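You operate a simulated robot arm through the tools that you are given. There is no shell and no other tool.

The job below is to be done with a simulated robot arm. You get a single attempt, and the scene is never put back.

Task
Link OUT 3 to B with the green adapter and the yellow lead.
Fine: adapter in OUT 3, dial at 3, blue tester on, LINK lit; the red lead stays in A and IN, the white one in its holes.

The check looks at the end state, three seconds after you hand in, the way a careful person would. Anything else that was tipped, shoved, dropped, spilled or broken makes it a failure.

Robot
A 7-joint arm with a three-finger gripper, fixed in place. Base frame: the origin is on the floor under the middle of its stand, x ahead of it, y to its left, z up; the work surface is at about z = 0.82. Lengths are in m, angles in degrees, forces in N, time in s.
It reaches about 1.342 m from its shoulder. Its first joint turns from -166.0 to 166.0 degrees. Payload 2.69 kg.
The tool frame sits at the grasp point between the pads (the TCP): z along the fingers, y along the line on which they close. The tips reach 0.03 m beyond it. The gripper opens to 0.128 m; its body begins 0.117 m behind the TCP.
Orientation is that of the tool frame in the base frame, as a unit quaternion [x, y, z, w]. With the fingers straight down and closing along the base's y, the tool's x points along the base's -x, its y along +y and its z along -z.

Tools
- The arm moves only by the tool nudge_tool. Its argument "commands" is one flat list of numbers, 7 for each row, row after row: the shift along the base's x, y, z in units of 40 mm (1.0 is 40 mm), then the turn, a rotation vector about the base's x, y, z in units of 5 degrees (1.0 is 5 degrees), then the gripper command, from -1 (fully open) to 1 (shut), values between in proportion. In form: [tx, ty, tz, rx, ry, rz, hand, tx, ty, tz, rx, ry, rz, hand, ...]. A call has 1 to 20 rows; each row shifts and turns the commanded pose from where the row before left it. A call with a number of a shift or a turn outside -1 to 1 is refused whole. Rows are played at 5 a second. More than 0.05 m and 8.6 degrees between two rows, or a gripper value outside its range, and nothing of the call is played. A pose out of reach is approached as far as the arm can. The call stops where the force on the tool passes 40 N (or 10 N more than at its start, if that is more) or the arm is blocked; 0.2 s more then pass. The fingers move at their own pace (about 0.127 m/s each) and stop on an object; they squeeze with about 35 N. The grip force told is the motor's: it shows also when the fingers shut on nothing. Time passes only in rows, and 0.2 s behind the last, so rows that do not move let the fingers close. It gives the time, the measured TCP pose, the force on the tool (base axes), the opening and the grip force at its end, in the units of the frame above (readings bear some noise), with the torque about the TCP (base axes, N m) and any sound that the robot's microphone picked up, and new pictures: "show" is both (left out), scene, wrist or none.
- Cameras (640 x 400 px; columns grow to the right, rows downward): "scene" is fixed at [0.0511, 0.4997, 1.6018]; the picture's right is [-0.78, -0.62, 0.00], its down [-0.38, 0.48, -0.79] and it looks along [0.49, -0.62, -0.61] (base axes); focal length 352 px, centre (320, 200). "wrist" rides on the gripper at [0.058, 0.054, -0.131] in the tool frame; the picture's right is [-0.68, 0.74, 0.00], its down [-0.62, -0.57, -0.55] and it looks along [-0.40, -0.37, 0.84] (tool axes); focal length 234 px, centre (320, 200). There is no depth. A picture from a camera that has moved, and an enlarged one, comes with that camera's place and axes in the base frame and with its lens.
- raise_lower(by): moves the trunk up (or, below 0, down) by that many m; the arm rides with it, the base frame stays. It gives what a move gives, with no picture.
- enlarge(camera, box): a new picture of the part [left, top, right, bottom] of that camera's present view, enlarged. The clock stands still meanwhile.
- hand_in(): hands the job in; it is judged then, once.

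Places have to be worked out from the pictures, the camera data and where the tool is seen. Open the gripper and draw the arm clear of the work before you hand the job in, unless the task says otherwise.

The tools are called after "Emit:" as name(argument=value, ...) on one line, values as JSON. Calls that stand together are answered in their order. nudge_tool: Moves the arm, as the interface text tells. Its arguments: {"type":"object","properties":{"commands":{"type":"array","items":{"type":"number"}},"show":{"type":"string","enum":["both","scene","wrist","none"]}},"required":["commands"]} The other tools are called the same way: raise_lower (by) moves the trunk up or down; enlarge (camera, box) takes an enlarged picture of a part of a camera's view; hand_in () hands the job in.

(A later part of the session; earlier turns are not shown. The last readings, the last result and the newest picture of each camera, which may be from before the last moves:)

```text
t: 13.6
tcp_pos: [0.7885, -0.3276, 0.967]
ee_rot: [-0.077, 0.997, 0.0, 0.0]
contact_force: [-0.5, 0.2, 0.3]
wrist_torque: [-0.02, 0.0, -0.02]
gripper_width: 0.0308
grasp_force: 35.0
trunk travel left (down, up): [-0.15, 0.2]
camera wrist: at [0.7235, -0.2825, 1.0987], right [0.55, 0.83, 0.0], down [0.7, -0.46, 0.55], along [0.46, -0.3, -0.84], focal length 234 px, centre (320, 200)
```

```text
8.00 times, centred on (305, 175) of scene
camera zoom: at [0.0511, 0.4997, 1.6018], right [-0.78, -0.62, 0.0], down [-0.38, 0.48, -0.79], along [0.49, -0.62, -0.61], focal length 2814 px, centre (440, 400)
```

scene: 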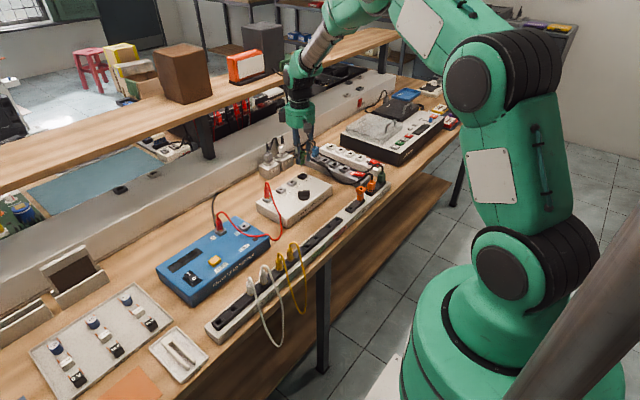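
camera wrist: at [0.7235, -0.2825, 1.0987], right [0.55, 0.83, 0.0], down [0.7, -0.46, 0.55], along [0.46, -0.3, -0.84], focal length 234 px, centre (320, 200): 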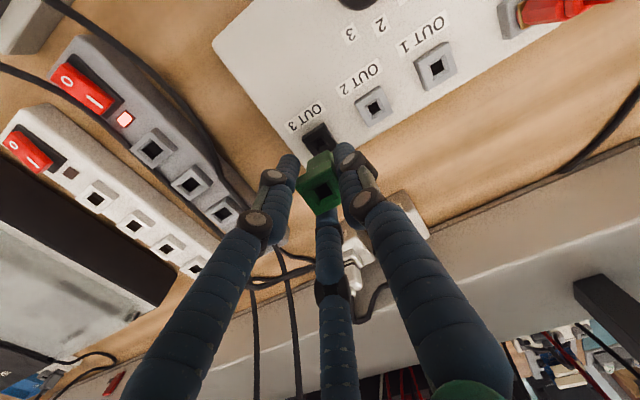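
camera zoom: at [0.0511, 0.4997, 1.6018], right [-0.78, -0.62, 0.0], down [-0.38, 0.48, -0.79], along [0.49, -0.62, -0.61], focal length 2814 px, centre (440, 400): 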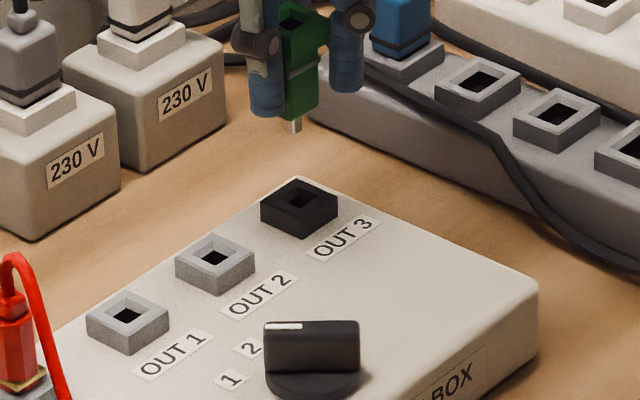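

The scene view shows the prong's downward path going straight to OUT 3's hole. I descend about 36 mm, to just above contact, and look again.

Emit:
nudge_tool(commands=[0, 0, -0.4, 0, 0, 0, 1, 0, 0, -0.4, 0, 0, 0, 1, 0, 0, -0.2, 0, 0, 0, 1, 0, 0, 0, 0, 0, 0, 1], show="wrist")

Emit:
enlarge(camera="wrist", box=[270, 90, 370, 190])

Emit:
enlarge(camera="scene", box=[280, 150, 330, 200])

```text
t: 14.6
tcp_pos: [0.788, -0.326, 0.9285]
ee_rot: [-0.077, 0.997, 0.0, 0.0]
contact_force: [0.1, 0.5, -0.4]
wrist_torque: [0.01, -0.02, 0.02]
gripper_width: 0.0308
grasp_force: 35.0
trunk travel left (down, up): [-0.15, 0.2]
camera wrist: at [0.7218, -0.2818, 1.0608], right [0.55, 0.83, 0.0], down [0.7, -0.46, 0.55], along [0.46, -0.3, -0.84], focal length 234 px, centre (320, 200)
```

wrist: 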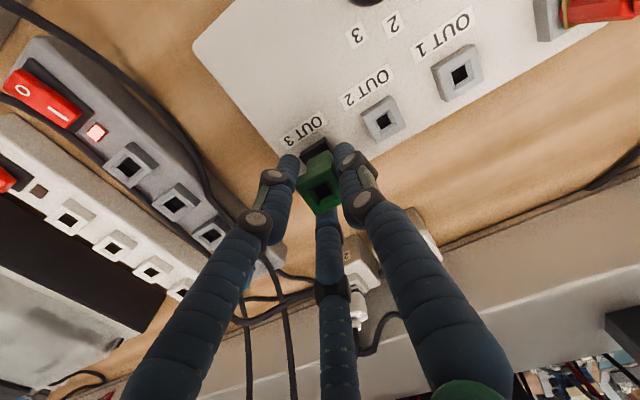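

```text
4.00 times, centred on (320, 140) of wrist
camera zoom: at [0.7218, -0.2818, 1.0608], right [0.55, 0.83, 0.0], down [0.7, -0.46, 0.55], along [0.46, -0.3, -0.84], focal length 937 px, centre (320, 440)
```

zoom: 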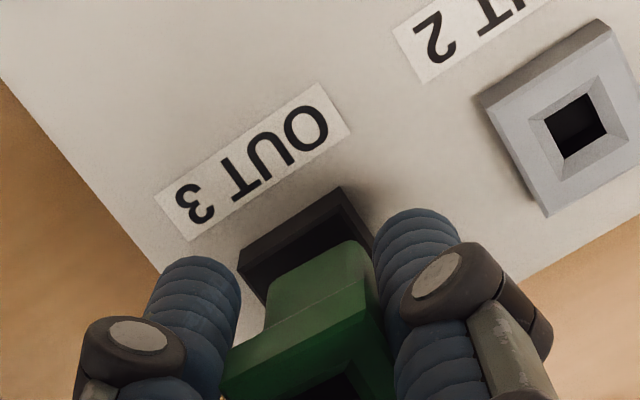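

```text
8.00 times, centred on (305, 175) of scene
camera zoom: at [0.0511, 0.4997, 1.6018], right [-0.78, -0.62, 0.0], down [-0.38, 0.48, -0.79], along [0.49, -0.62, -0.61], focal length 2814 px, centre (440, 400)
```

zoom: 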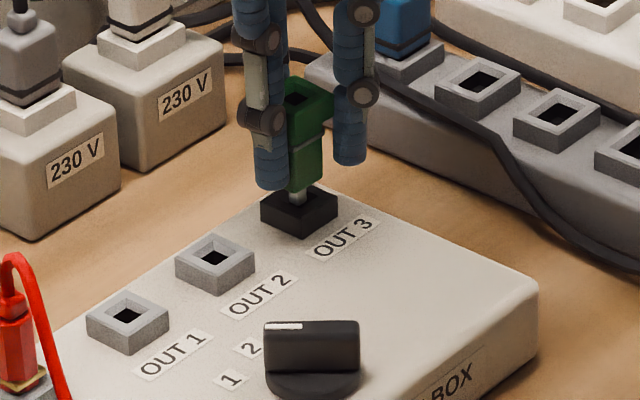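

The prong tip hovers at the hole and the edges look parallel within about 2°. I go down in 2 mm steps and watch the force.

Emit:
nudge_tool(commands=[0, 0, -0.05, 0, 0, 0, 1, 0, 0, -0.05, 0, 0, 0, 1, 0, 0, -0.05, 0, 0, 0, 1, 0, 0, -0.05, 0, 0, 0, 1, 0, 0, -0.05, 0, 0, 0, 1, 0, 0, 0, 0, 0, 0, 1], show="scene")

Emit:
enlarge(camera="scene", box=[280, 150, 330, 200])

```text
t: 16.0
tcp_pos: [0.7885, -0.3233, 0.9196]
ee_rot: [-0.077, 0.997, -0.001, 0.001]
contact_force: [-6.2, 6.7, 34.3]
wrist_torque: [0.41, 0.31, 0.01]
gripper_width: 0.0308
grasp_force: 34.5
trunk travel left (down, up): [-0.15, 0.2]
```

scene: 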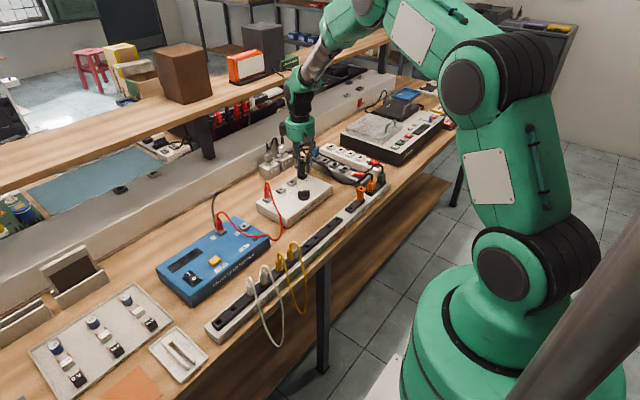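

```text
8.00 times, centred on (305, 175) of scene
camera zoom: at [0.0511, 0.4997, 1.6018], right [-0.78, -0.62, 0.0], down [-0.38, 0.48, -0.79], along [0.49, -0.62, -0.61], focal length 2814 px, centre (440, 400)
```

zoom: 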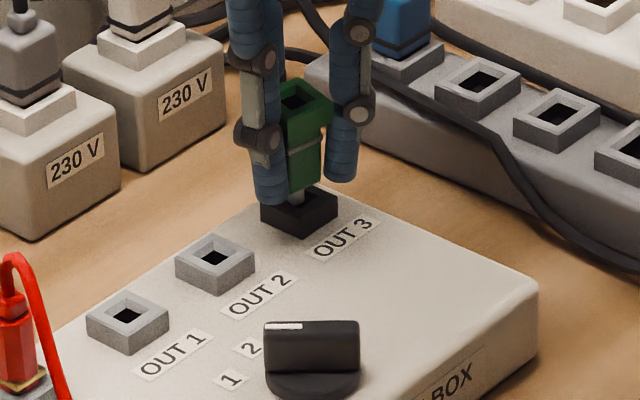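

The prong is on the rim: about 34 N upward, with side force on the tool of (−6, +7), so the socket's chamfer is pushing it toward −x, +y. I back off slightly, shift about 1.5 mm that way and try again gently.

Emit:
nudge_tool(commands=[0, 0, 0.08, 0, 0, 0, 1, -0.035, 0.035, 0, 0, 0, 0, 1, 0, 0, -0.04, 0, 0, 0, 1, 0, 0, -0.04, 0, 0, 0, 1, 0, 0, -0.02, 0, 0, 0, 1, 0, 0, 0, 0, 0, 0, 1], show="none")

```text
t: 17.4
tcp_pos: [0.7863, -0.3243, 0.9175]
ee_rot: [-0.077, 0.997, -0.001, 0.001]
contact_force: [-4.5, 6.7, 31.2]
wrist_torque: [0.4, 0.18, 0.03]
gripper_width: 0.0304
grasp_force: 34.6
trunk travel left (down, up): [-0.15, 0.2]
```

The side push is still toward −x, +y and the tool sits about 1 mm lower, which fits a chamfer contact. I keep shifting that way in small steps while lightly pressed.

Emit:
nudge_tool(commands=[0, 0, 0.05, 0, 0, 0, 1, -0.03, 0.04, 0, 0, 0, 0, 1, 0, 0, -0.03, 0, 0, 0, 1, 0, 0, -0.03, 0, 0, 0, 1, 0, 0, 0, 0, 0, 0, 1], show="wrist")

Emit:
enlarge(camera="scene", box=[285, 155, 325, 195])

Emit:
enlarge(camera="wrist", box=[280, 110, 360, 190])

```text
t: 18.6
tcp_pos: [0.785, -0.3232, 0.9142]
ee_rot: [-0.078, 0.997, 0.001, -0.001]
contact_force: [-0.1, -2.8, 1.8]
wrist_torque: [-0.09, 0.05, -0.02]
gripper_width: 0.0293
grasp_force: 35.4
trunk travel left (down, up): [-0.15, 0.2]
camera wrist: at [0.7196, -0.2785, 1.0465], right [0.55, 0.83, 0.0], down [0.7, -0.46, 0.55], along [0.45, -0.3, -0.84], focal length 234 px, centre (320, 200)
```

wrist: 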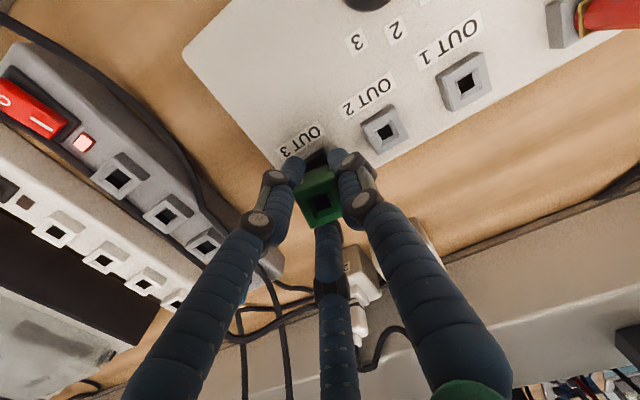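

```text
10.00 times, centred on (305, 175) of scene
camera zoom: at [0.0511, 0.4997, 1.6018], right [-0.78, -0.62, 0.0], down [-0.38, 0.48, -0.79], along [0.49, -0.62, -0.61], focal length 3517 px, centre (470, 450)
```

zoom: 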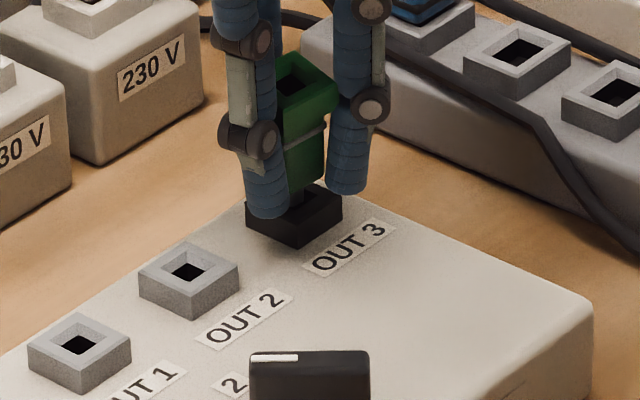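

```text
5.00 times, centred on (320, 150) of wrist
camera zoom: at [0.7196, -0.2785, 1.0465], right [0.55, 0.83, 0.0], down [0.7, -0.46, 0.55], along [0.45, -0.3, -0.84], focal length 1171 px, centre (320, 450)
```

zoom: 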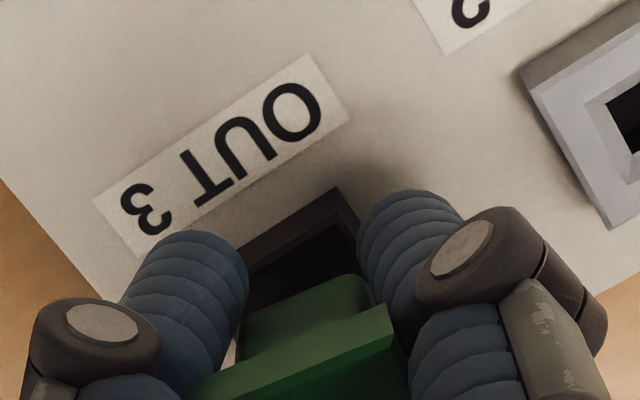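

The force fell to nearly zero and the tool dropped, so the prong has entered the hole. I continue straight down in small steps until it seats.

Emit:
nudge_tool(commands=[0, 0, -0.04, 0, 0, 0, 1, 0, 0, -0.04, 0, 0, 0, 1, 0, 0, -0.04, 0, 0, 0, 1, 0, 0, 0, 0, 0, 0, 1], show="none")

Emit:
enlarge(camera="scene", box=[285, 155, 325, 195])

```text
t: 19.6
tcp_pos: [0.7856, -0.3224, 0.9137]
ee_rot: [-0.077, 0.997, 0.0, 0.001]
contact_force: [-10.2, 0.7, 17.8]
wrist_torque: [0.0, 0.18, 0.0]
gripper_width: 0.0292
grasp_force: 35.4
trunk travel left (down, up): [-0.15, 0.2]
```

```text
10.00 times, centred on (305, 175) of scene
camera zoom: at [0.0511, 0.4997, 1.6018], right [-0.78, -0.62, 0.0], down [-0.38, 0.48, -0.79], along [0.49, -0.62, -0.61], focal length 3517 px, centre (470, 450)
```

zoom: 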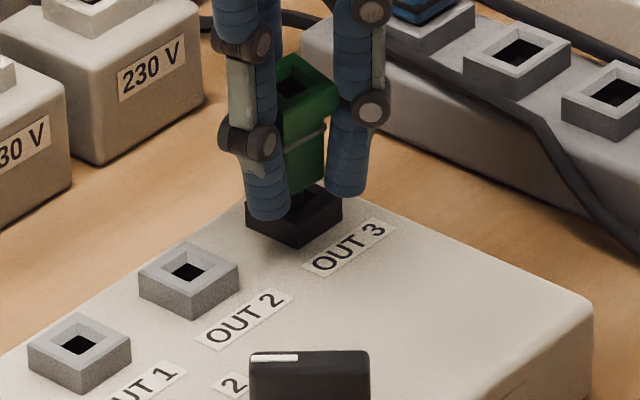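

There's 18 N up and −10 N in x: it's rubbing the +x side. I shift −1 mm in x to relieve it, then continue down.

Emit:
nudge_tool(commands=[-0.03, 0, 0, 0, 0, 0, 1, 0, 0, 0, 0, 0, 0, 1], show="none")

Emit:
nudge_tool(commands=[0, 0, -0.03, 0, 0, 0, 1, 0, 0, -0.03, 0, 0, 0, 1, 0, 0, 0, 0, 0, 0, 1], show="none")

```text
t: 20.2
tcp_pos: [0.785, -0.3229, 0.9102]
ee_rot: [-0.078, 0.997, 0.0, 0.0]
contact_force: [-3.0, -0.5, 3.9]
wrist_torque: [0.03, 0.1, 0.05]
gripper_width: 0.0293
grasp_force: 35.3
trunk travel left (down, up): [-0.15, 0.2]
```

```text
t: 21.0
tcp_pos: [0.7851, -0.3225, 0.909]
ee_rot: [-0.077, 0.997, 0.0, 0.0]
contact_force: [-0.5, -0.2, 0.4]
wrist_torque: [-0.02, 0.0, 0.01]
gripper_width: 0.0288
grasp_force: 35.3
trunk travel left (down, up): [-0.15, 0.2]
```

That freed it and it keeps sliding in (z≈0.909, no force). I continue down.

Emit:
nudge_tool(commands=[0, 0, -0.04, 0, 0, 0, 1, 0, 0, -0.04, 0, 0, 0, 1, 0, 0, -0.04, 0, 0, 0, 1, 0, 0, 0, 0, 0, 0, 1], show="none")

Emit:
enlarge(camera="scene", box=[285, 155, 325, 195])

```text
t: 22.0
tcp_pos: [0.785, -0.3237, 0.9049]
ee_rot: [-0.078, 0.997, -0.001, 0.001]
contact_force: [-6.1, -5.9, 19.3]
wrist_torque: [-0.44, -0.11, -0.1]
gripper_width: 0.0288
grasp_force: 35.3
trunk travel left (down, up): [-0.15, 0.2]
```

```text
10.00 times, centred on (305, 175) of scene
camera zoom: at [0.0511, 0.4997, 1.6018], right [-0.78, -0.62, 0.0], down [-0.38, 0.48, -0.79], along [0.49, -0.62, -0.61], focal length 3517 px, centre (470, 450)
```

zoom: 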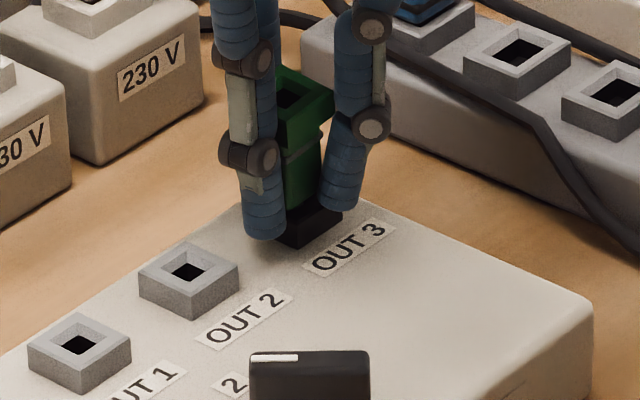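

At z≈0.905 there's 19 N up and the body looks to be on the socket. I press a further ~1.5 mm to confirm it's seated.

Emit:
nudge_tool(commands=[0, 0, -0.02, 0, 0, 0, 1, 0, 0, -0.02, 0, 0, 0, 1, 0, 0, 0, 0, 0, 0, 1], show="wrist")

Emit:
enlarge(camera="wrist", box=[280, 110, 360, 190])

Emit:
enlarge(camera="scene", box=[292, 160, 322, 190])

```text
t: 22.8
tcp_pos: [0.7871, -0.3223, 0.9054]
ee_rot: [-0.078, 0.997, -0.001, 0.003]
contact_force: [-13.6, 4.7, 15.2]
wrist_torque: [-0.11, 0.19, -0.04]
gripper_width: 0.0288
grasp_force: 34.9
trunk travel left (down, up): [-0.15, 0.2]
stopped in row 3: the force on the tool passed its limit at 41 N (the readings are from after the stop); the commanded pose is now the measured one
camera wrist: at [0.7197, -0.278, 1.0376], right [0.55, 0.83, 0.0], down [0.69, -0.46, 0.55], along [0.46, -0.31, -0.83], focal length 234 px, centre (320, 200)
```

wrist: 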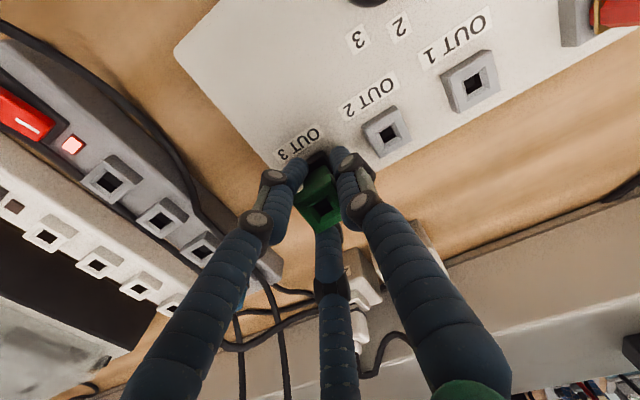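

```text
5.00 times, centred on (320, 150) of wrist
camera zoom: at [0.7197, -0.278, 1.0376], right [0.55, 0.83, 0.0], down [0.69, -0.46, 0.55], along [0.46, -0.31, -0.83], focal length 1171 px, centre (320, 450)
```

zoom: 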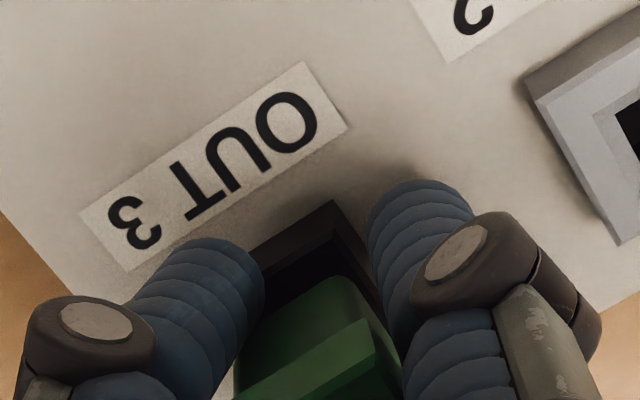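

```text
13.33 times, centred on (307, 175) of scene
camera zoom: at [0.0511, 0.4997, 1.6018], right [-0.78, -0.62, 0.0], down [-0.38, 0.48, -0.79], along [0.49, -0.62, -0.61], focal length 4689 px, centre (493, 533)
```

zoom: 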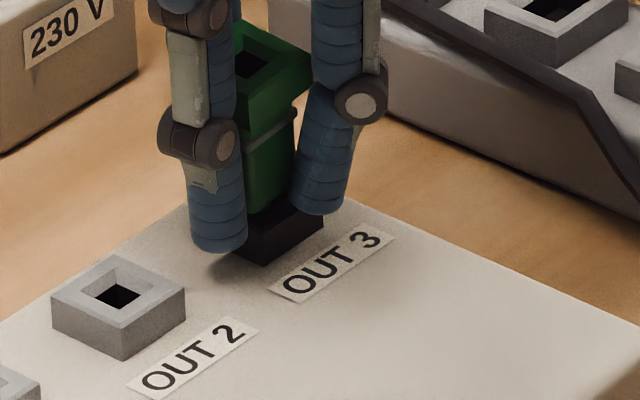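

The push stopped at 41 N. I check whether the adapter has slipped in the fingers and how far it is in.

Emit:
enlarge(camera="wrist", box=[280, 150, 360, 230])

Emit:
enlarge(camera="scene", box=[270, 150, 340, 210])

```text
5.00 times, centred on (320, 190) of wrist
camera zoom: at [0.7197, -0.278, 1.0376], right [0.55, 0.83, 0.0], down [0.69, -0.46, 0.55], along [0.46, -0.31, -0.83], focal length 1171 px, centre (320, 250)
```

zoom: 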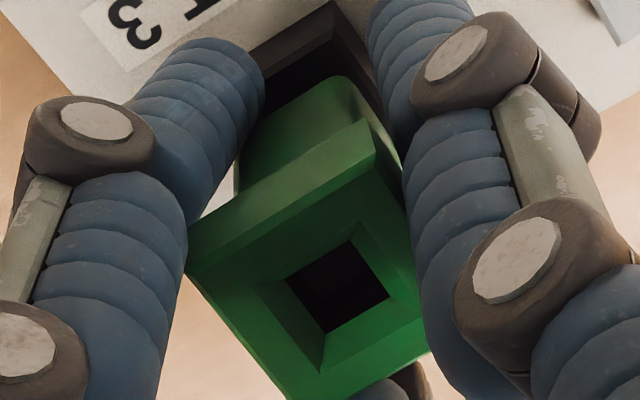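

```text
6.67 times, centred on (305, 180) of scene
camera zoom: at [0.0511, 0.4997, 1.6018], right [-0.78, -0.62, 0.0], down [-0.38, 0.48, -0.79], along [0.49, -0.62, -0.61], focal length 2345 px, centre (420, 333)
```

zoom: 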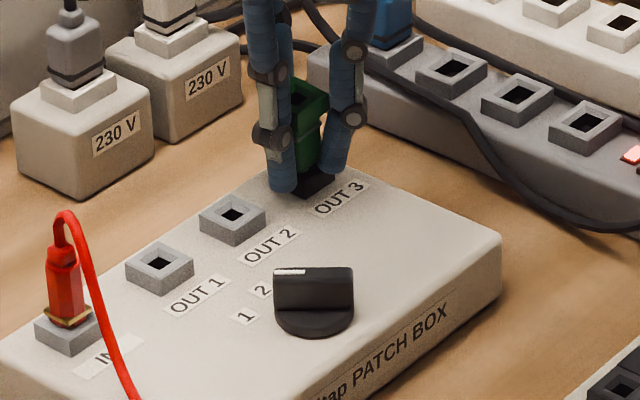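

The hole's image motion says the adapter went down about 12 mm from the hover (≈9 mm since contact, about the prong's length) while the fingers slid about 11 mm down it, so it's in the hole and near seated. I open the gripper to 44 mm and look.

Emit:
nudge_tool(commands=[0, 0, 0, 0, 0, 0, 0.6, 0, 0, 0, 0, 0, 0, 0.31, 0, 0, 0, 0, 0, 0, 0.31, 0, 0, 0, 0, 0, 0, 0.31], show="wrist")

Emit:
enlarge(camera="scene", box=[290, 155, 325, 190])

Emit:
enlarge(camera="wrist", box=[270, 120, 370, 220])

```text
t: 23.8
tcp_pos: [0.7874, -0.3225, 0.9044]
ee_rot: [-0.078, 0.997, -0.001, 0.004]
contact_force: [3.1, 1.6, 5.6]
wrist_torque: [-0.02, -0.09, 0.09]
gripper_width: 0.046
grasp_force: 0.0
trunk travel left (down, up): [-0.15, 0.2]
camera wrist: at [0.7211, -0.2782, 1.0361], right [0.55, 0.83, 0.0], down [0.69, -0.46, 0.55], along [0.46, -0.31, -0.83], focal length 234 px, centre (320, 200)
```

wrist: 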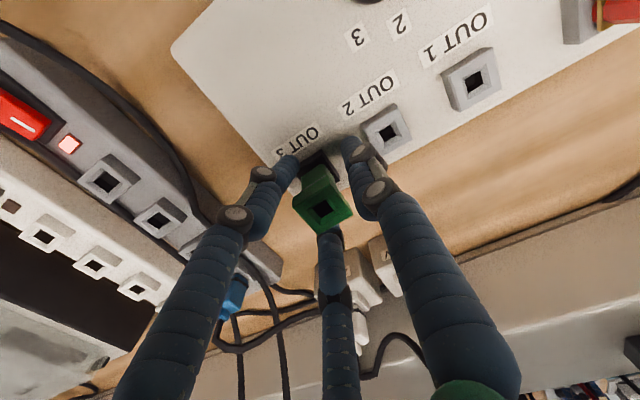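

```text
11.43 times, centred on (308, 172) of scene
camera zoom: at [0.0511, 0.4997, 1.6018], right [-0.78, -0.62, 0.0], down [-0.38, 0.48, -0.79], along [0.49, -0.62, -0.61], focal length 4019 px, centre (463, 514)
```

zoom: 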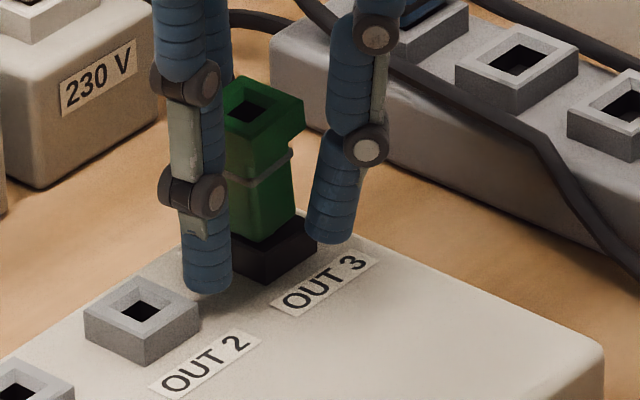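

```text
4.00 times, centred on (320, 170) of wrist
camera zoom: at [0.7211, -0.2782, 1.0361], right [0.55, 0.83, 0.0], down [0.69, -0.46, 0.55], along [0.46, -0.31, -0.83], focal length 937 px, centre (320, 320)
```

zoom: 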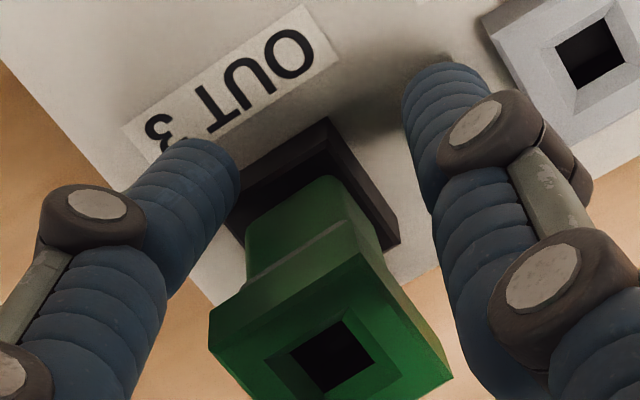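

The adapter stands squarely in OUT 3. I back straight up slowly to clear it, then inspect the seating.

Emit:
nudge_tool(commands=[0, 0, 0.1, 0, 0, 0, 0.31, 0, 0, 0.2, 0, 0, 0, 0.31, 0, 0, 0.5, 0, 0, 0, 0.31, 0, 0, 0.8, 0, 0, 0, 0.31, 0, 0, 0.8, 0, 0, 0, 0.31, 0, 0, 0, 0, 0, 0, 0.31], show="both")

Emit:
enlarge(camera="scene", box=[290, 155, 325, 190])

Emit:
enlarge(camera="wrist", box=[270, 90, 370, 190])

```text
t: 25.1
tcp_pos: [0.7875, -0.325, 1.0006]
ee_rot: [-0.078, 0.997, -0.002, 0.002]
contact_force: [-0.2, 1.0, 0.5]
wrist_torque: [0.02, 0.0, 0.0]
gripper_width: 0.0441
grasp_force: 0.0
trunk travel left (down, up): [-0.15, 0.2]
camera wrist: at [0.7206, -0.2796, 1.1316], right [0.55, 0.83, 0.0], down [0.69, -0.46, 0.55], along [0.46, -0.31, -0.83], focal length 234 px, centre (320, 200)
```

scene: 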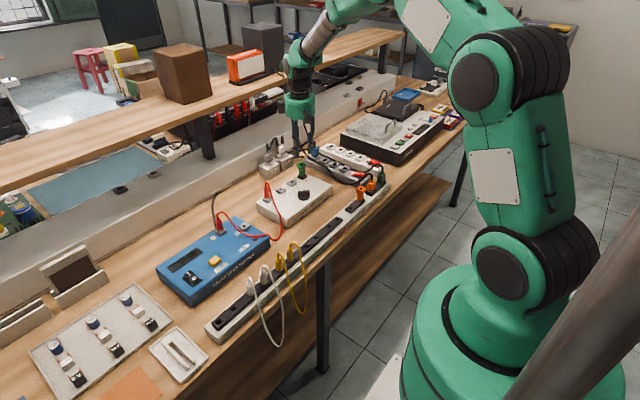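
wrist: 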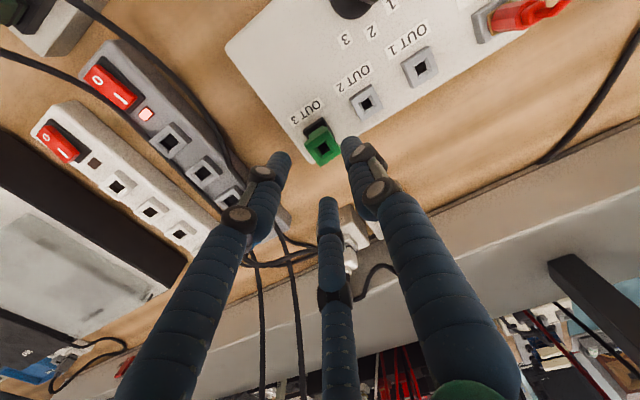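

```text
11.43 times, centred on (308, 172) of scene
camera zoom: at [0.0511, 0.4997, 1.6018], right [-0.78, -0.62, 0.0], down [-0.38, 0.48, -0.79], along [0.49, -0.62, -0.61], focal length 4019 px, centre (463, 514)
```

zoom: 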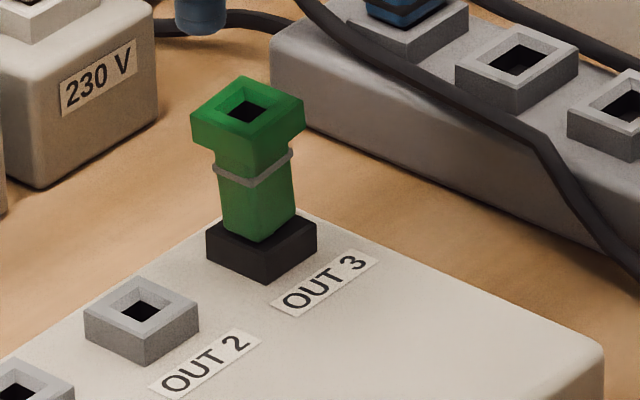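

```text
4.00 times, centred on (320, 140) of wrist
camera zoom: at [0.7206, -0.2796, 1.1316], right [0.55, 0.83, 0.0], down [0.69, -0.46, 0.55], along [0.46, -0.31, -0.83], focal length 937 px, centre (320, 440)
```

zoom: 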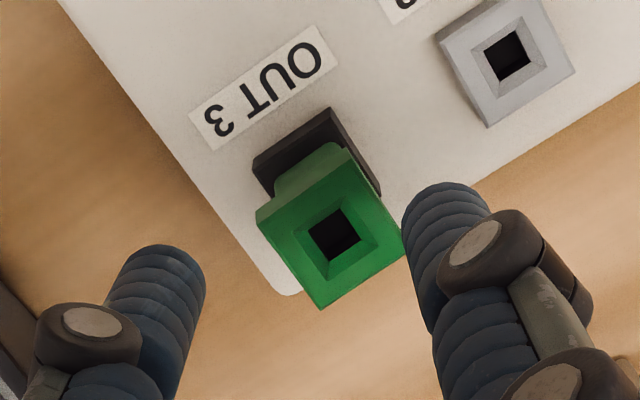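

The adapter is fully seated in OUT 3, upright and square to the socket. Next is the dial: I turn the tool back to yaw 0 and move to where the wrist camera looks straight at it.

Emit:
nudge_tool(commands=[-0.7, 0.7, 0, 0, 0, -0.89, 0, -0.7, 0.7, 0, 0, 0, -0.89, 0, -0.75, 0.75, 0, 0, 0, 0, 0, -0.75, 0.75, 0, 0, 0, 0, 0, -0.75, 0.75, 0, 0, 0, 0, 0, 0, 0, 0, 0, 0, 0, 0], show="wrist")

Emit:
enlarge(camera="wrist", box=[260, 120, 380, 240])

Emit:
enlarge(camera="scene", box=[280, 170, 330, 220])

```text
t: 26.6
tcp_pos: [0.6397, -0.1769, 1.0028]
ee_rot: [0.0, 1.0, -0.002, 0.003]
contact_force: [-0.2, 0.1, 0.4]
wrist_torque: [-0.04, -0.05, 0.0]
gripper_width: 0.0637
grasp_force: 0.1
trunk travel left (down, up): [-0.15, 0.2]
camera wrist: at [0.581, -0.1232, 1.1342], right [0.68, 0.74, 0.0], down [0.61, -0.56, 0.55], along [0.41, -0.37, -0.83], focal length 234 px, centre (320, 200)
```

wrist: 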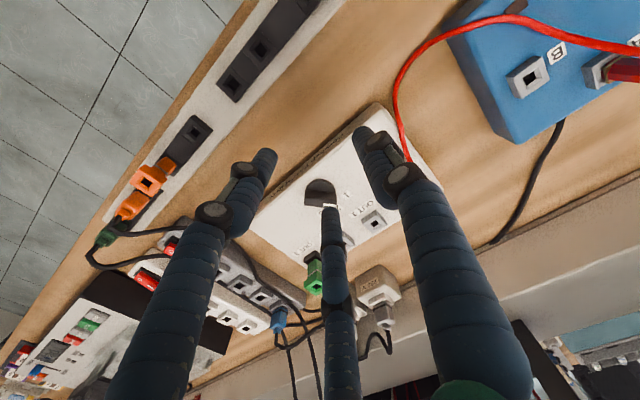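

```text
3.33 times, centred on (320, 180) of wrist
camera zoom: at [0.581, -0.1232, 1.1342], right [0.68, 0.74, 0.0], down [0.61, -0.56, 0.55], along [0.41, -0.37, -0.83], focal length 781 px, centre (320, 267)
```

zoom: 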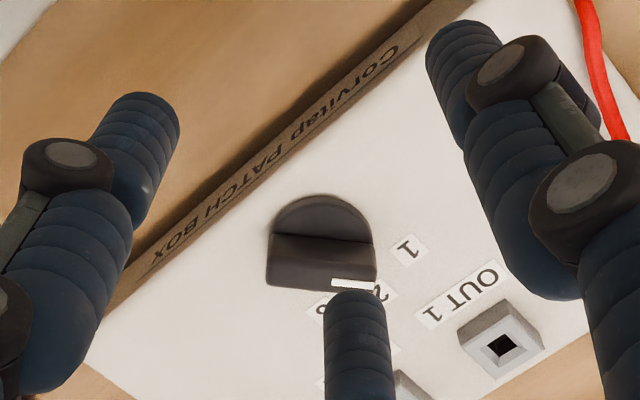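

```text
8.00 times, centred on (305, 195) of scene
camera zoom: at [0.0511, 0.4997, 1.6018], right [-0.78, -0.62, 0.0], down [-0.38, 0.48, -0.79], along [0.49, -0.62, -0.61], focal length 2814 px, centre (440, 240)
```

zoom: 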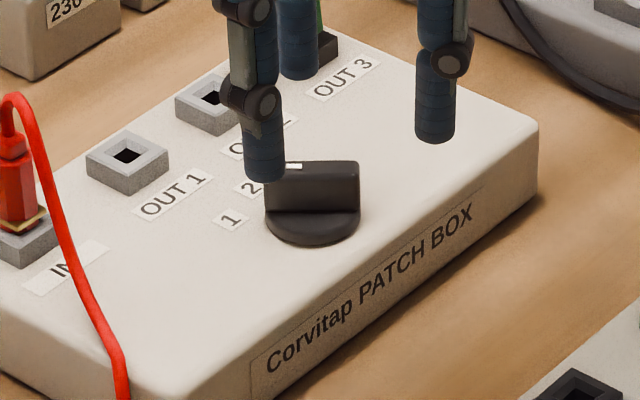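

The knob's bar runs at 45° (pointing at 1), centre about (0.7065, −0.236), top about z 0.895. I yaw the tool +45° (also trimming a slight tilt) so the fingers straddle the bar, hovering above it.

Emit:
nudge_tool(commands=[0.187, -0.163, 0, 0.046, 0.069, 0, 0.31, 0.187, -0.163, 0, 0, 0, 1, 0.31, 0.187, -0.163, 0, 0, 0, 1, 0.31, 0.187, -0.163, 0, 0, 0, 1, 0.31, 0.187, -0.163, 0, 0, 0, 1, 0.31, 0.187, -0.163, 0, 0, 0, 1, 0.31, 0.187, -0.163, 0, 0, 0, 1, 0.31, 0.187, -0.163, 0, 0, 0, 1, 0.31, 0.187, -0.163, 0, 0, 0, 1, 0.31, 0, 0, -0.5, 0, 0, 1, 0.31, 0, 0, 0, 0, 0, 0, 0.31, 0, 0, 0, 0, 0, 0, 0.31], show="both")

Emit:
enlarge(camera="wrist", box=[260, 90, 380, 210])

Emit:
enlarge(camera="scene", box=[270, 150, 340, 220])

```text
t: 29.1
tcp_pos: [0.7077, -0.236, 0.9783]
ee_rot: [-0.382, 0.924, 0.0, -0.001]
contact_force: [0.4, 0.4, -0.6]
wrist_torque: [0.04, 0.0, -0.02]
gripper_width: 0.0441
grasp_force: 0.1
trunk travel left (down, up): [-0.15, 0.2]
camera wrist: at [0.6289, -0.2388, 1.1113], right [-0.04, 1.0, 0.0], down [0.84, 0.04, 0.55], along [0.55, 0.02, -0.84], focal length 234 px, centre (320, 200)
```

scene: 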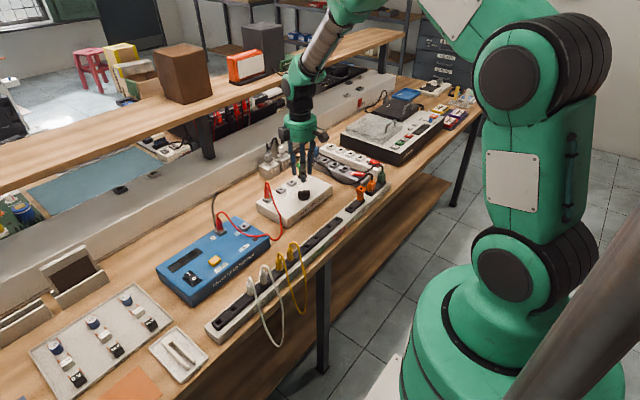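
wrist: 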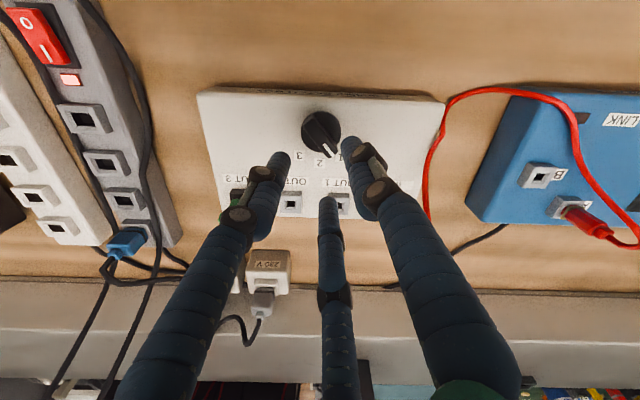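

```text
3.33 times, centred on (320, 150) of wrist
camera zoom: at [0.6289, -0.2388, 1.1113], right [-0.04, 1.0, 0.0], down [0.84, 0.04, 0.55], along [0.55, 0.02, -0.84], focal length 781 px, centre (320, 367)
```

zoom: 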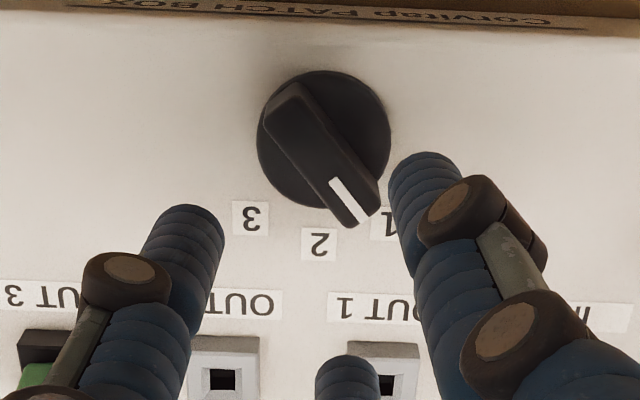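

```text
5.71 times, centred on (305, 185) of scene
camera zoom: at [0.0511, 0.4997, 1.6018], right [-0.78, -0.62, 0.0], down [-0.38, 0.48, -0.79], along [0.49, -0.62, -0.61], focal length 2010 px, centre (406, 286)
```

zoom: 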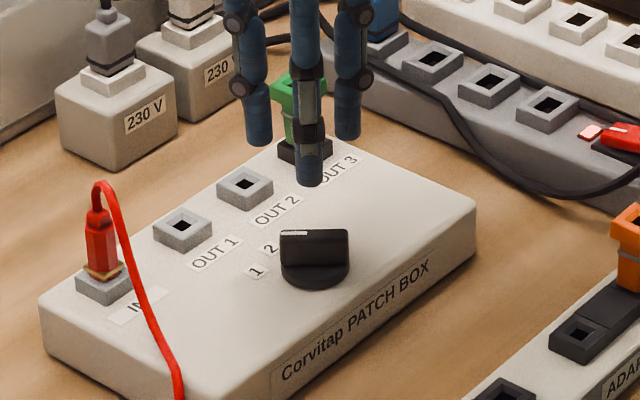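

In this view the pointer is at about +38° and the labels 1/2/3 lie at +38°/0°/−38°, with the dial's centre at about (0.702, −0.236). I shift −6 mm in x, trim the yaw to 38° and come down to just above the bar.

Emit:
nudge_tool(commands=[-0.145, 0, 0, 0, 0, -0.7, 0.31, 0, 0, -0.5, 0, 0, -0.7, 0.31, 0, 0, -0.55, 0, 0, 0, 0.31, 0, 0, 0, 0, 0, 0, 0.31], show="wrist")

Emit:
enlarge(camera="wrist", box=[260, 100, 380, 220])

Emit:
enlarge(camera="scene", box=[270, 160, 340, 220])

```text
t: 30.1
tcp_pos: [0.7036, -0.2347, 0.9397]
ee_rot: [-0.325, 0.946, 0.0, -0.002]
contact_force: [1.1, 0.4, 0.3]
wrist_torque: [0.04, 0.05, -0.01]
gripper_width: 0.044
grasp_force: 0.1
trunk travel left (down, up): [-0.15, 0.2]
camera wrist: at [0.6244, -0.2281, 1.072], right [0.08, 1.0, 0.0], down [0.84, -0.07, 0.55], along [0.54, -0.04, -0.84], focal length 234 px, centre (320, 200)
```

wrist: 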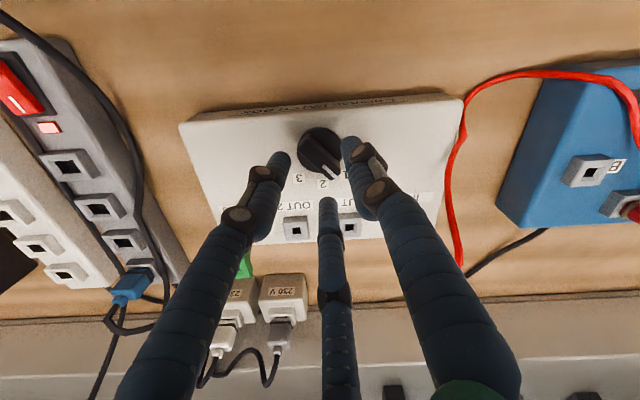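

```text
3.33 times, centred on (320, 160) of wrist
camera zoom: at [0.6244, -0.2281, 1.072], right [0.08, 1.0, 0.0], down [0.84, -0.07, 0.55], along [0.54, -0.04, -0.84], focal length 781 px, centre (320, 333)
```

zoom: 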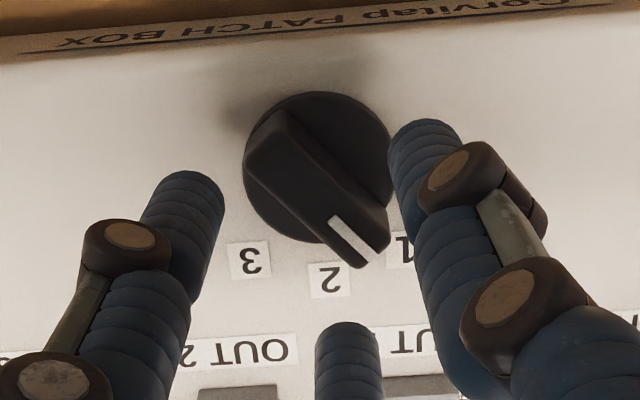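

```text
6.67 times, centred on (305, 190) of scene
camera zoom: at [0.0511, 0.4997, 1.6018], right [-0.78, -0.62, 0.0], down [-0.38, 0.48, -0.79], along [0.49, -0.62, -0.61], focal length 2345 px, centre (420, 267)
```

zoom: 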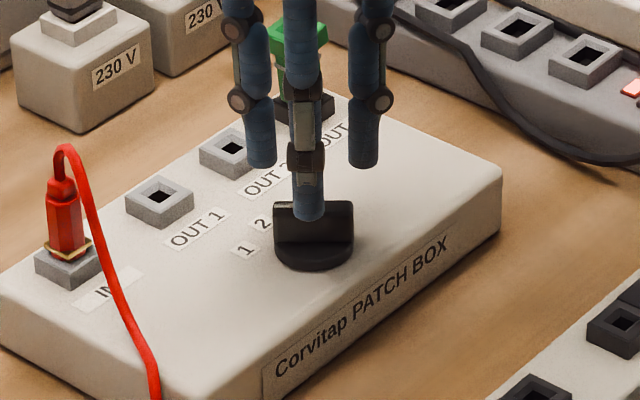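

The bar top works out lower, at about z 0.885, with the knob axis centred within about 1 mm of the TCP. I descend to z≈0.902 so the tips straddle the bar, then check forces.

Emit:
nudge_tool(commands=[-0.025, 0.02, -0.5, 0, 0, 0, 0.31, 0, 0, -0.46, 0, 0, 0, 0.31, 0, 0, 0, 0, 0, 0, 0.31], show="wrist")

Emit:
enlarge(camera="wrist", box=[260, 110, 380, 230])

Emit:
enlarge(camera="scene", box=[270, 160, 340, 220])

```text
t: 30.9
tcp_pos: [0.703, -0.2348, 0.8995]
ee_rot: [-0.326, 0.945, 0.0, -0.001]
contact_force: [0.4, -0.4, -0.4]
wrist_torque: [0.0, -0.02, 0.02]
gripper_width: 0.0442
grasp_force: 0.1
trunk travel left (down, up): [-0.15, 0.2]
camera wrist: at [0.6235, -0.228, 1.032], right [0.08, 1.0, 0.0], down [0.83, -0.07, 0.55], along [0.54, -0.04, -0.84], focal length 234 px, centre (320, 200)
```

wrist: 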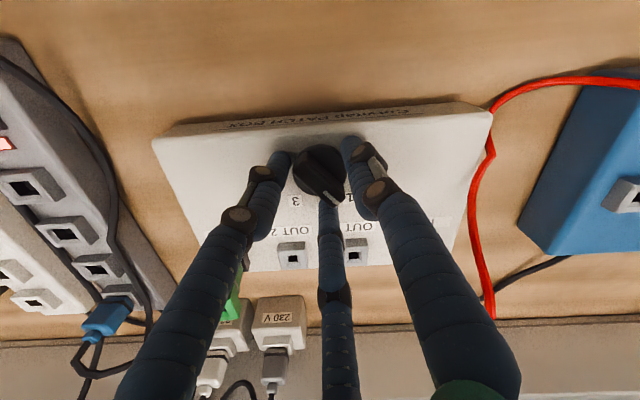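

```text
3.33 times, centred on (320, 170) of wrist
camera zoom: at [0.6235, -0.228, 1.032], right [0.08, 1.0, 0.0], down [0.83, -0.07, 0.55], along [0.54, -0.04, -0.84], focal length 781 px, centre (320, 300)
```

zoom: 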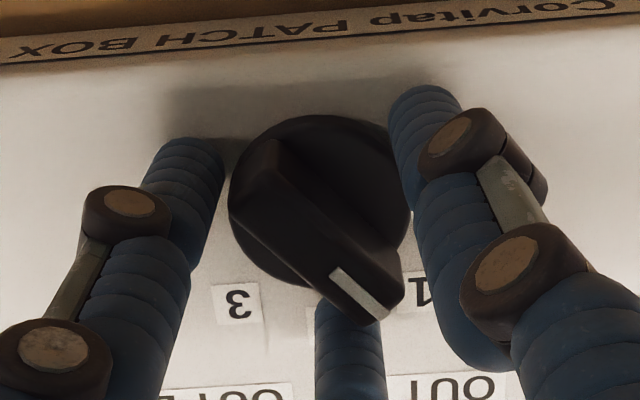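

```text
6.67 times, centred on (305, 190) of scene
camera zoom: at [0.0511, 0.4997, 1.6018], right [-0.78, -0.62, 0.0], down [-0.38, 0.48, -0.79], along [0.49, -0.62, -0.61], focal length 2345 px, centre (420, 267)
```

zoom: 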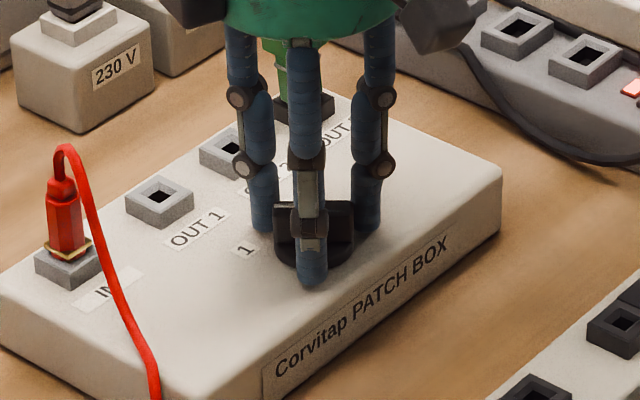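

The fingers straddle the knob bar with no contact forces. I close on it.

Emit:
nudge_tool(commands=[0, 0, 0, 0, 0, 0, 0.6, 0, 0, 0, 0, 0, 0, 0.75, 0, 0, 0, 0, 0, 0, 0.9, 0, 0, 0, 0, 0, 0, 0.9], show="wrist")

Emit:
enlarge(camera="wrist", box=[260, 110, 380, 230])

```text
t: 31.9
tcp_pos: [0.7032, -0.235, 0.9006]
ee_rot: [-0.325, 0.946, 0.0, -0.001]
contact_force: [11.1, -5.0, -4.6]
wrist_torque: [0.18, -0.36, 0.03]
gripper_width: 0.0395
grasp_force: 45.2
trunk travel left (down, up): [-0.15, 0.2]
camera wrist: at [0.6241, -0.2284, 1.0323], right [0.08, 1.0, 0.0], down [0.83, -0.07, 0.55], along [0.55, -0.04, -0.84], focal length 234 px, centre (320, 200)
```

wrist: 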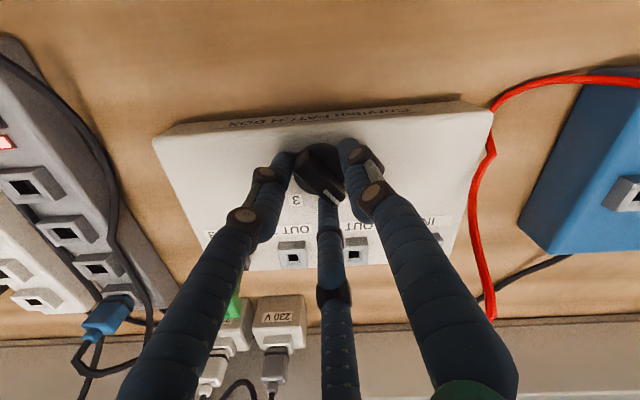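

```text
3.33 times, centred on (320, 170) of wrist
camera zoom: at [0.6241, -0.2284, 1.0323], right [0.08, 1.0, 0.0], down [0.83, -0.07, 0.55], along [0.55, -0.04, -0.84], focal length 781 px, centre (320, 300)
```

zoom: 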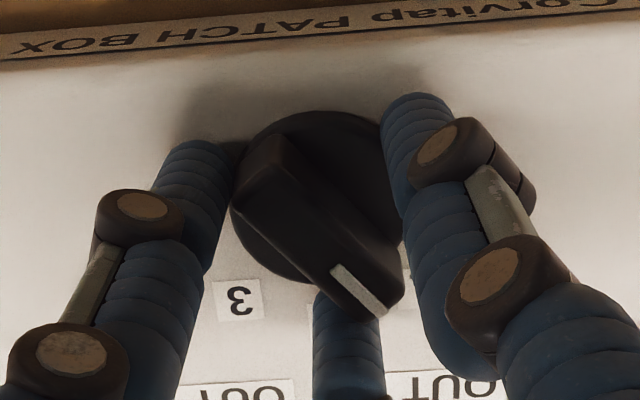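

The fingers closed on the wide base disc (39.5 mm) rather than the bar. I open, raise about 7 mm so the tips clear the disc, shift slightly with the felt force, and close on the bar.

Emit:
nudge_tool(commands=[0, 0, 0, 0, 0, 0, 0.31, 0, 0, 0, 0, 0, 0, 0.31, 0.03, -0.04, 0.17, 0, 0, 0, 0.31, 0, 0, 0, 0, 0, 0, 0.31, 0, 0, 0, 0, 0, 0, 0.6, 0, 0, 0, 0, 0, 0, 0.75, 0, 0, 0, 0, 0, 0, 0.9, 0, 0, 0, 0, 0, 0, 0.9], show="wrist")

Emit:
enlarge(camera="wrist", box=[260, 110, 380, 230])

Emit:
enlarge(camera="scene", box=[280, 170, 330, 220])

```text
t: 33.8
tcp_pos: [0.707, -0.2383, 0.9077]
ee_rot: [-0.325, 0.946, -0.002, 0.002]
contact_force: [8.1, -11.1, -8.6]
wrist_torque: [-0.43, 0.01, 0.02]
gripper_width: 0.0236
grasp_force: 12.8
trunk travel left (down, up): [-0.15, 0.2]
stopped in row 8: the force on the tool passed its limit at 41 N (the readings are from after the stop); the commanded pose is now the measured one
camera wrist: at [0.6264, -0.2317, 1.0398], right [0.08, 1.0, 0.0], down [0.83, -0.07, 0.55], along [0.55, -0.05, -0.83], focal length 234 px, centre (320, 200)
```

wrist: 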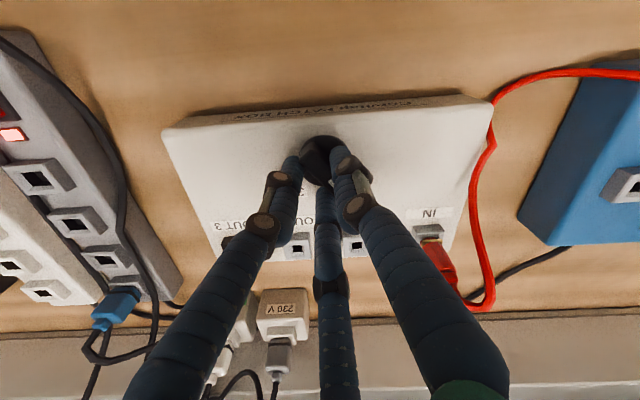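

```text
3.33 times, centred on (320, 170) of wrist
camera zoom: at [0.6264, -0.2317, 1.0398], right [0.08, 1.0, 0.0], down [0.83, -0.07, 0.55], along [0.55, -0.05, -0.83], focal length 781 px, centre (320, 300)
```

zoom: 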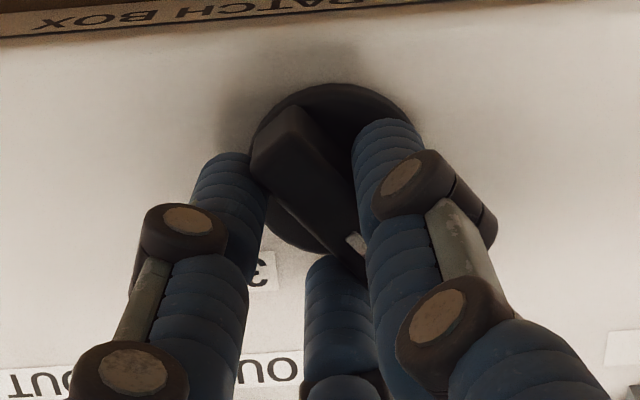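

```text
8.00 times, centred on (305, 195) of scene
camera zoom: at [0.0511, 0.4997, 1.6018], right [-0.78, -0.62, 0.0], down [-0.38, 0.48, -0.79], along [0.49, -0.62, -0.61], focal length 2814 px, centre (440, 240)
```

zoom: 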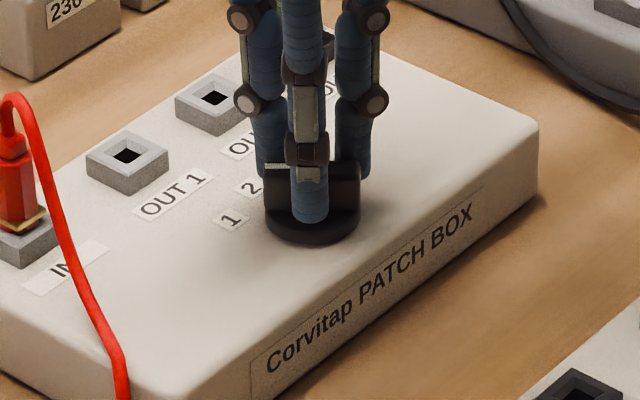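

The two-finger side touched the bar first, with the tool pushed toward +x, −y. I reopen a little, shift 2 mm that way, and close gradually.

Emit:
nudge_tool(commands=[0, 0, 0, 0, 0, 0, 0.45, 0.03, -0.04, 0, 0, 0, 0, 0.45, 0, 0, 0, 0, 0, 0, 0.45, 0, 0, 0, 0, 0, 0, 0.6, 0, 0, 0, 0, 0, 0, 0.64, 0, 0, 0, 0, 0, 0, 0.64], show="wrist")

Emit:
enlarge(camera="wrist", box=[260, 110, 380, 230])

```text
t: 35.2
tcp_pos: [0.7056, -0.2387, 0.9078]
ee_rot: [-0.326, 0.945, -0.001, 0.0]
contact_force: [-2.1, 2.3, 0.4]
wrist_torque: [0.04, 0.13, 0.03]
gripper_width: 0.0251
grasp_force: 1.7
trunk travel left (down, up): [-0.15, 0.2]
camera wrist: at [0.6264, -0.2324, 1.0403], right [0.08, 1.0, 0.0], down [0.83, -0.07, 0.55], along [0.55, -0.05, -0.83], focal length 234 px, centre (320, 200)
```

wrist: 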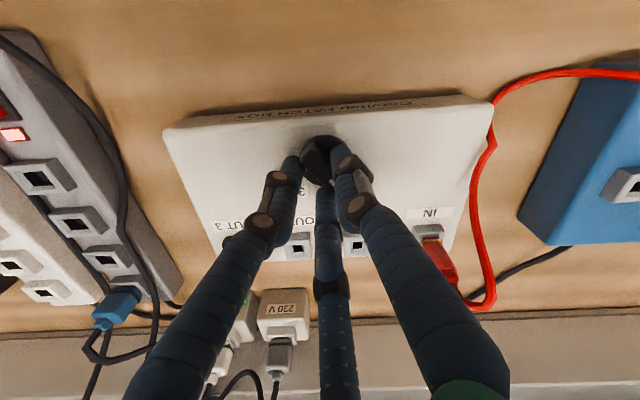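

```text
3.33 times, centred on (320, 170) of wrist
camera zoom: at [0.6264, -0.2324, 1.0403], right [0.08, 1.0, 0.0], down [0.83, -0.07, 0.55], along [0.55, -0.05, -0.83], focal length 781 px, centre (320, 300)
```

zoom: 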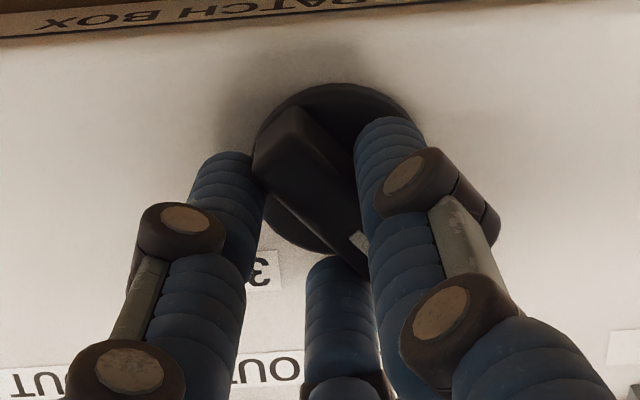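

Contact at 25 mm is now balanced, with almost no net force. I close a bit more to see whether this is the bar itself.

Emit:
nudge_tool(commands=[0, 0, 0, 0, 0, 0, 0.68, 0, 0, 0, 0, 0, 0, 0.72, 0, 0, 0, 0, 0, 0, 0.72], show="scene")

Emit:
enlarge(camera="scene", box=[285, 175, 325, 215])

```text
t: 36.0
tcp_pos: [0.706, -0.2387, 0.9083]
ee_rot: [-0.326, 0.946, -0.002, 0.001]
contact_force: [-3.6, 7.1, -1.9]
wrist_torque: [0.32, 0.09, 0.01]
gripper_width: 0.023
grasp_force: 44.7
trunk travel left (down, up): [-0.15, 0.2]
```

scene: 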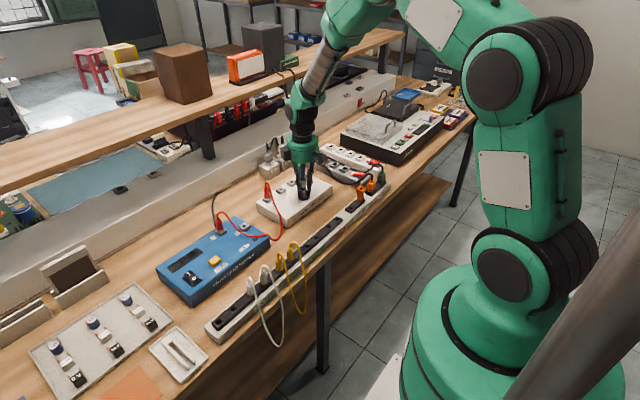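

```text
10.00 times, centred on (305, 195) of scene
camera zoom: at [0.0511, 0.4997, 1.6018], right [-0.78, -0.62, 0.0], down [-0.38, 0.48, -0.79], along [0.49, -0.62, -0.61], focal length 3517 px, centre (470, 250)
```

zoom: 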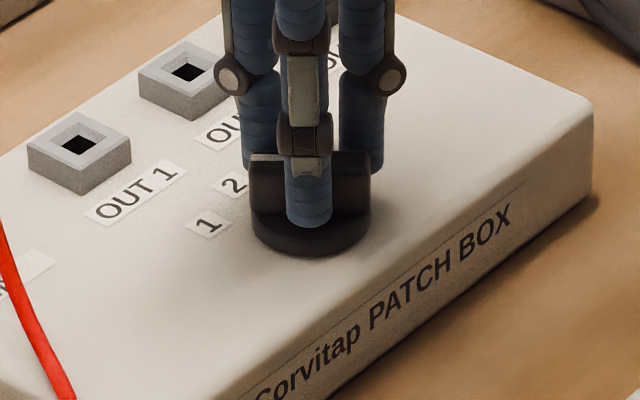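

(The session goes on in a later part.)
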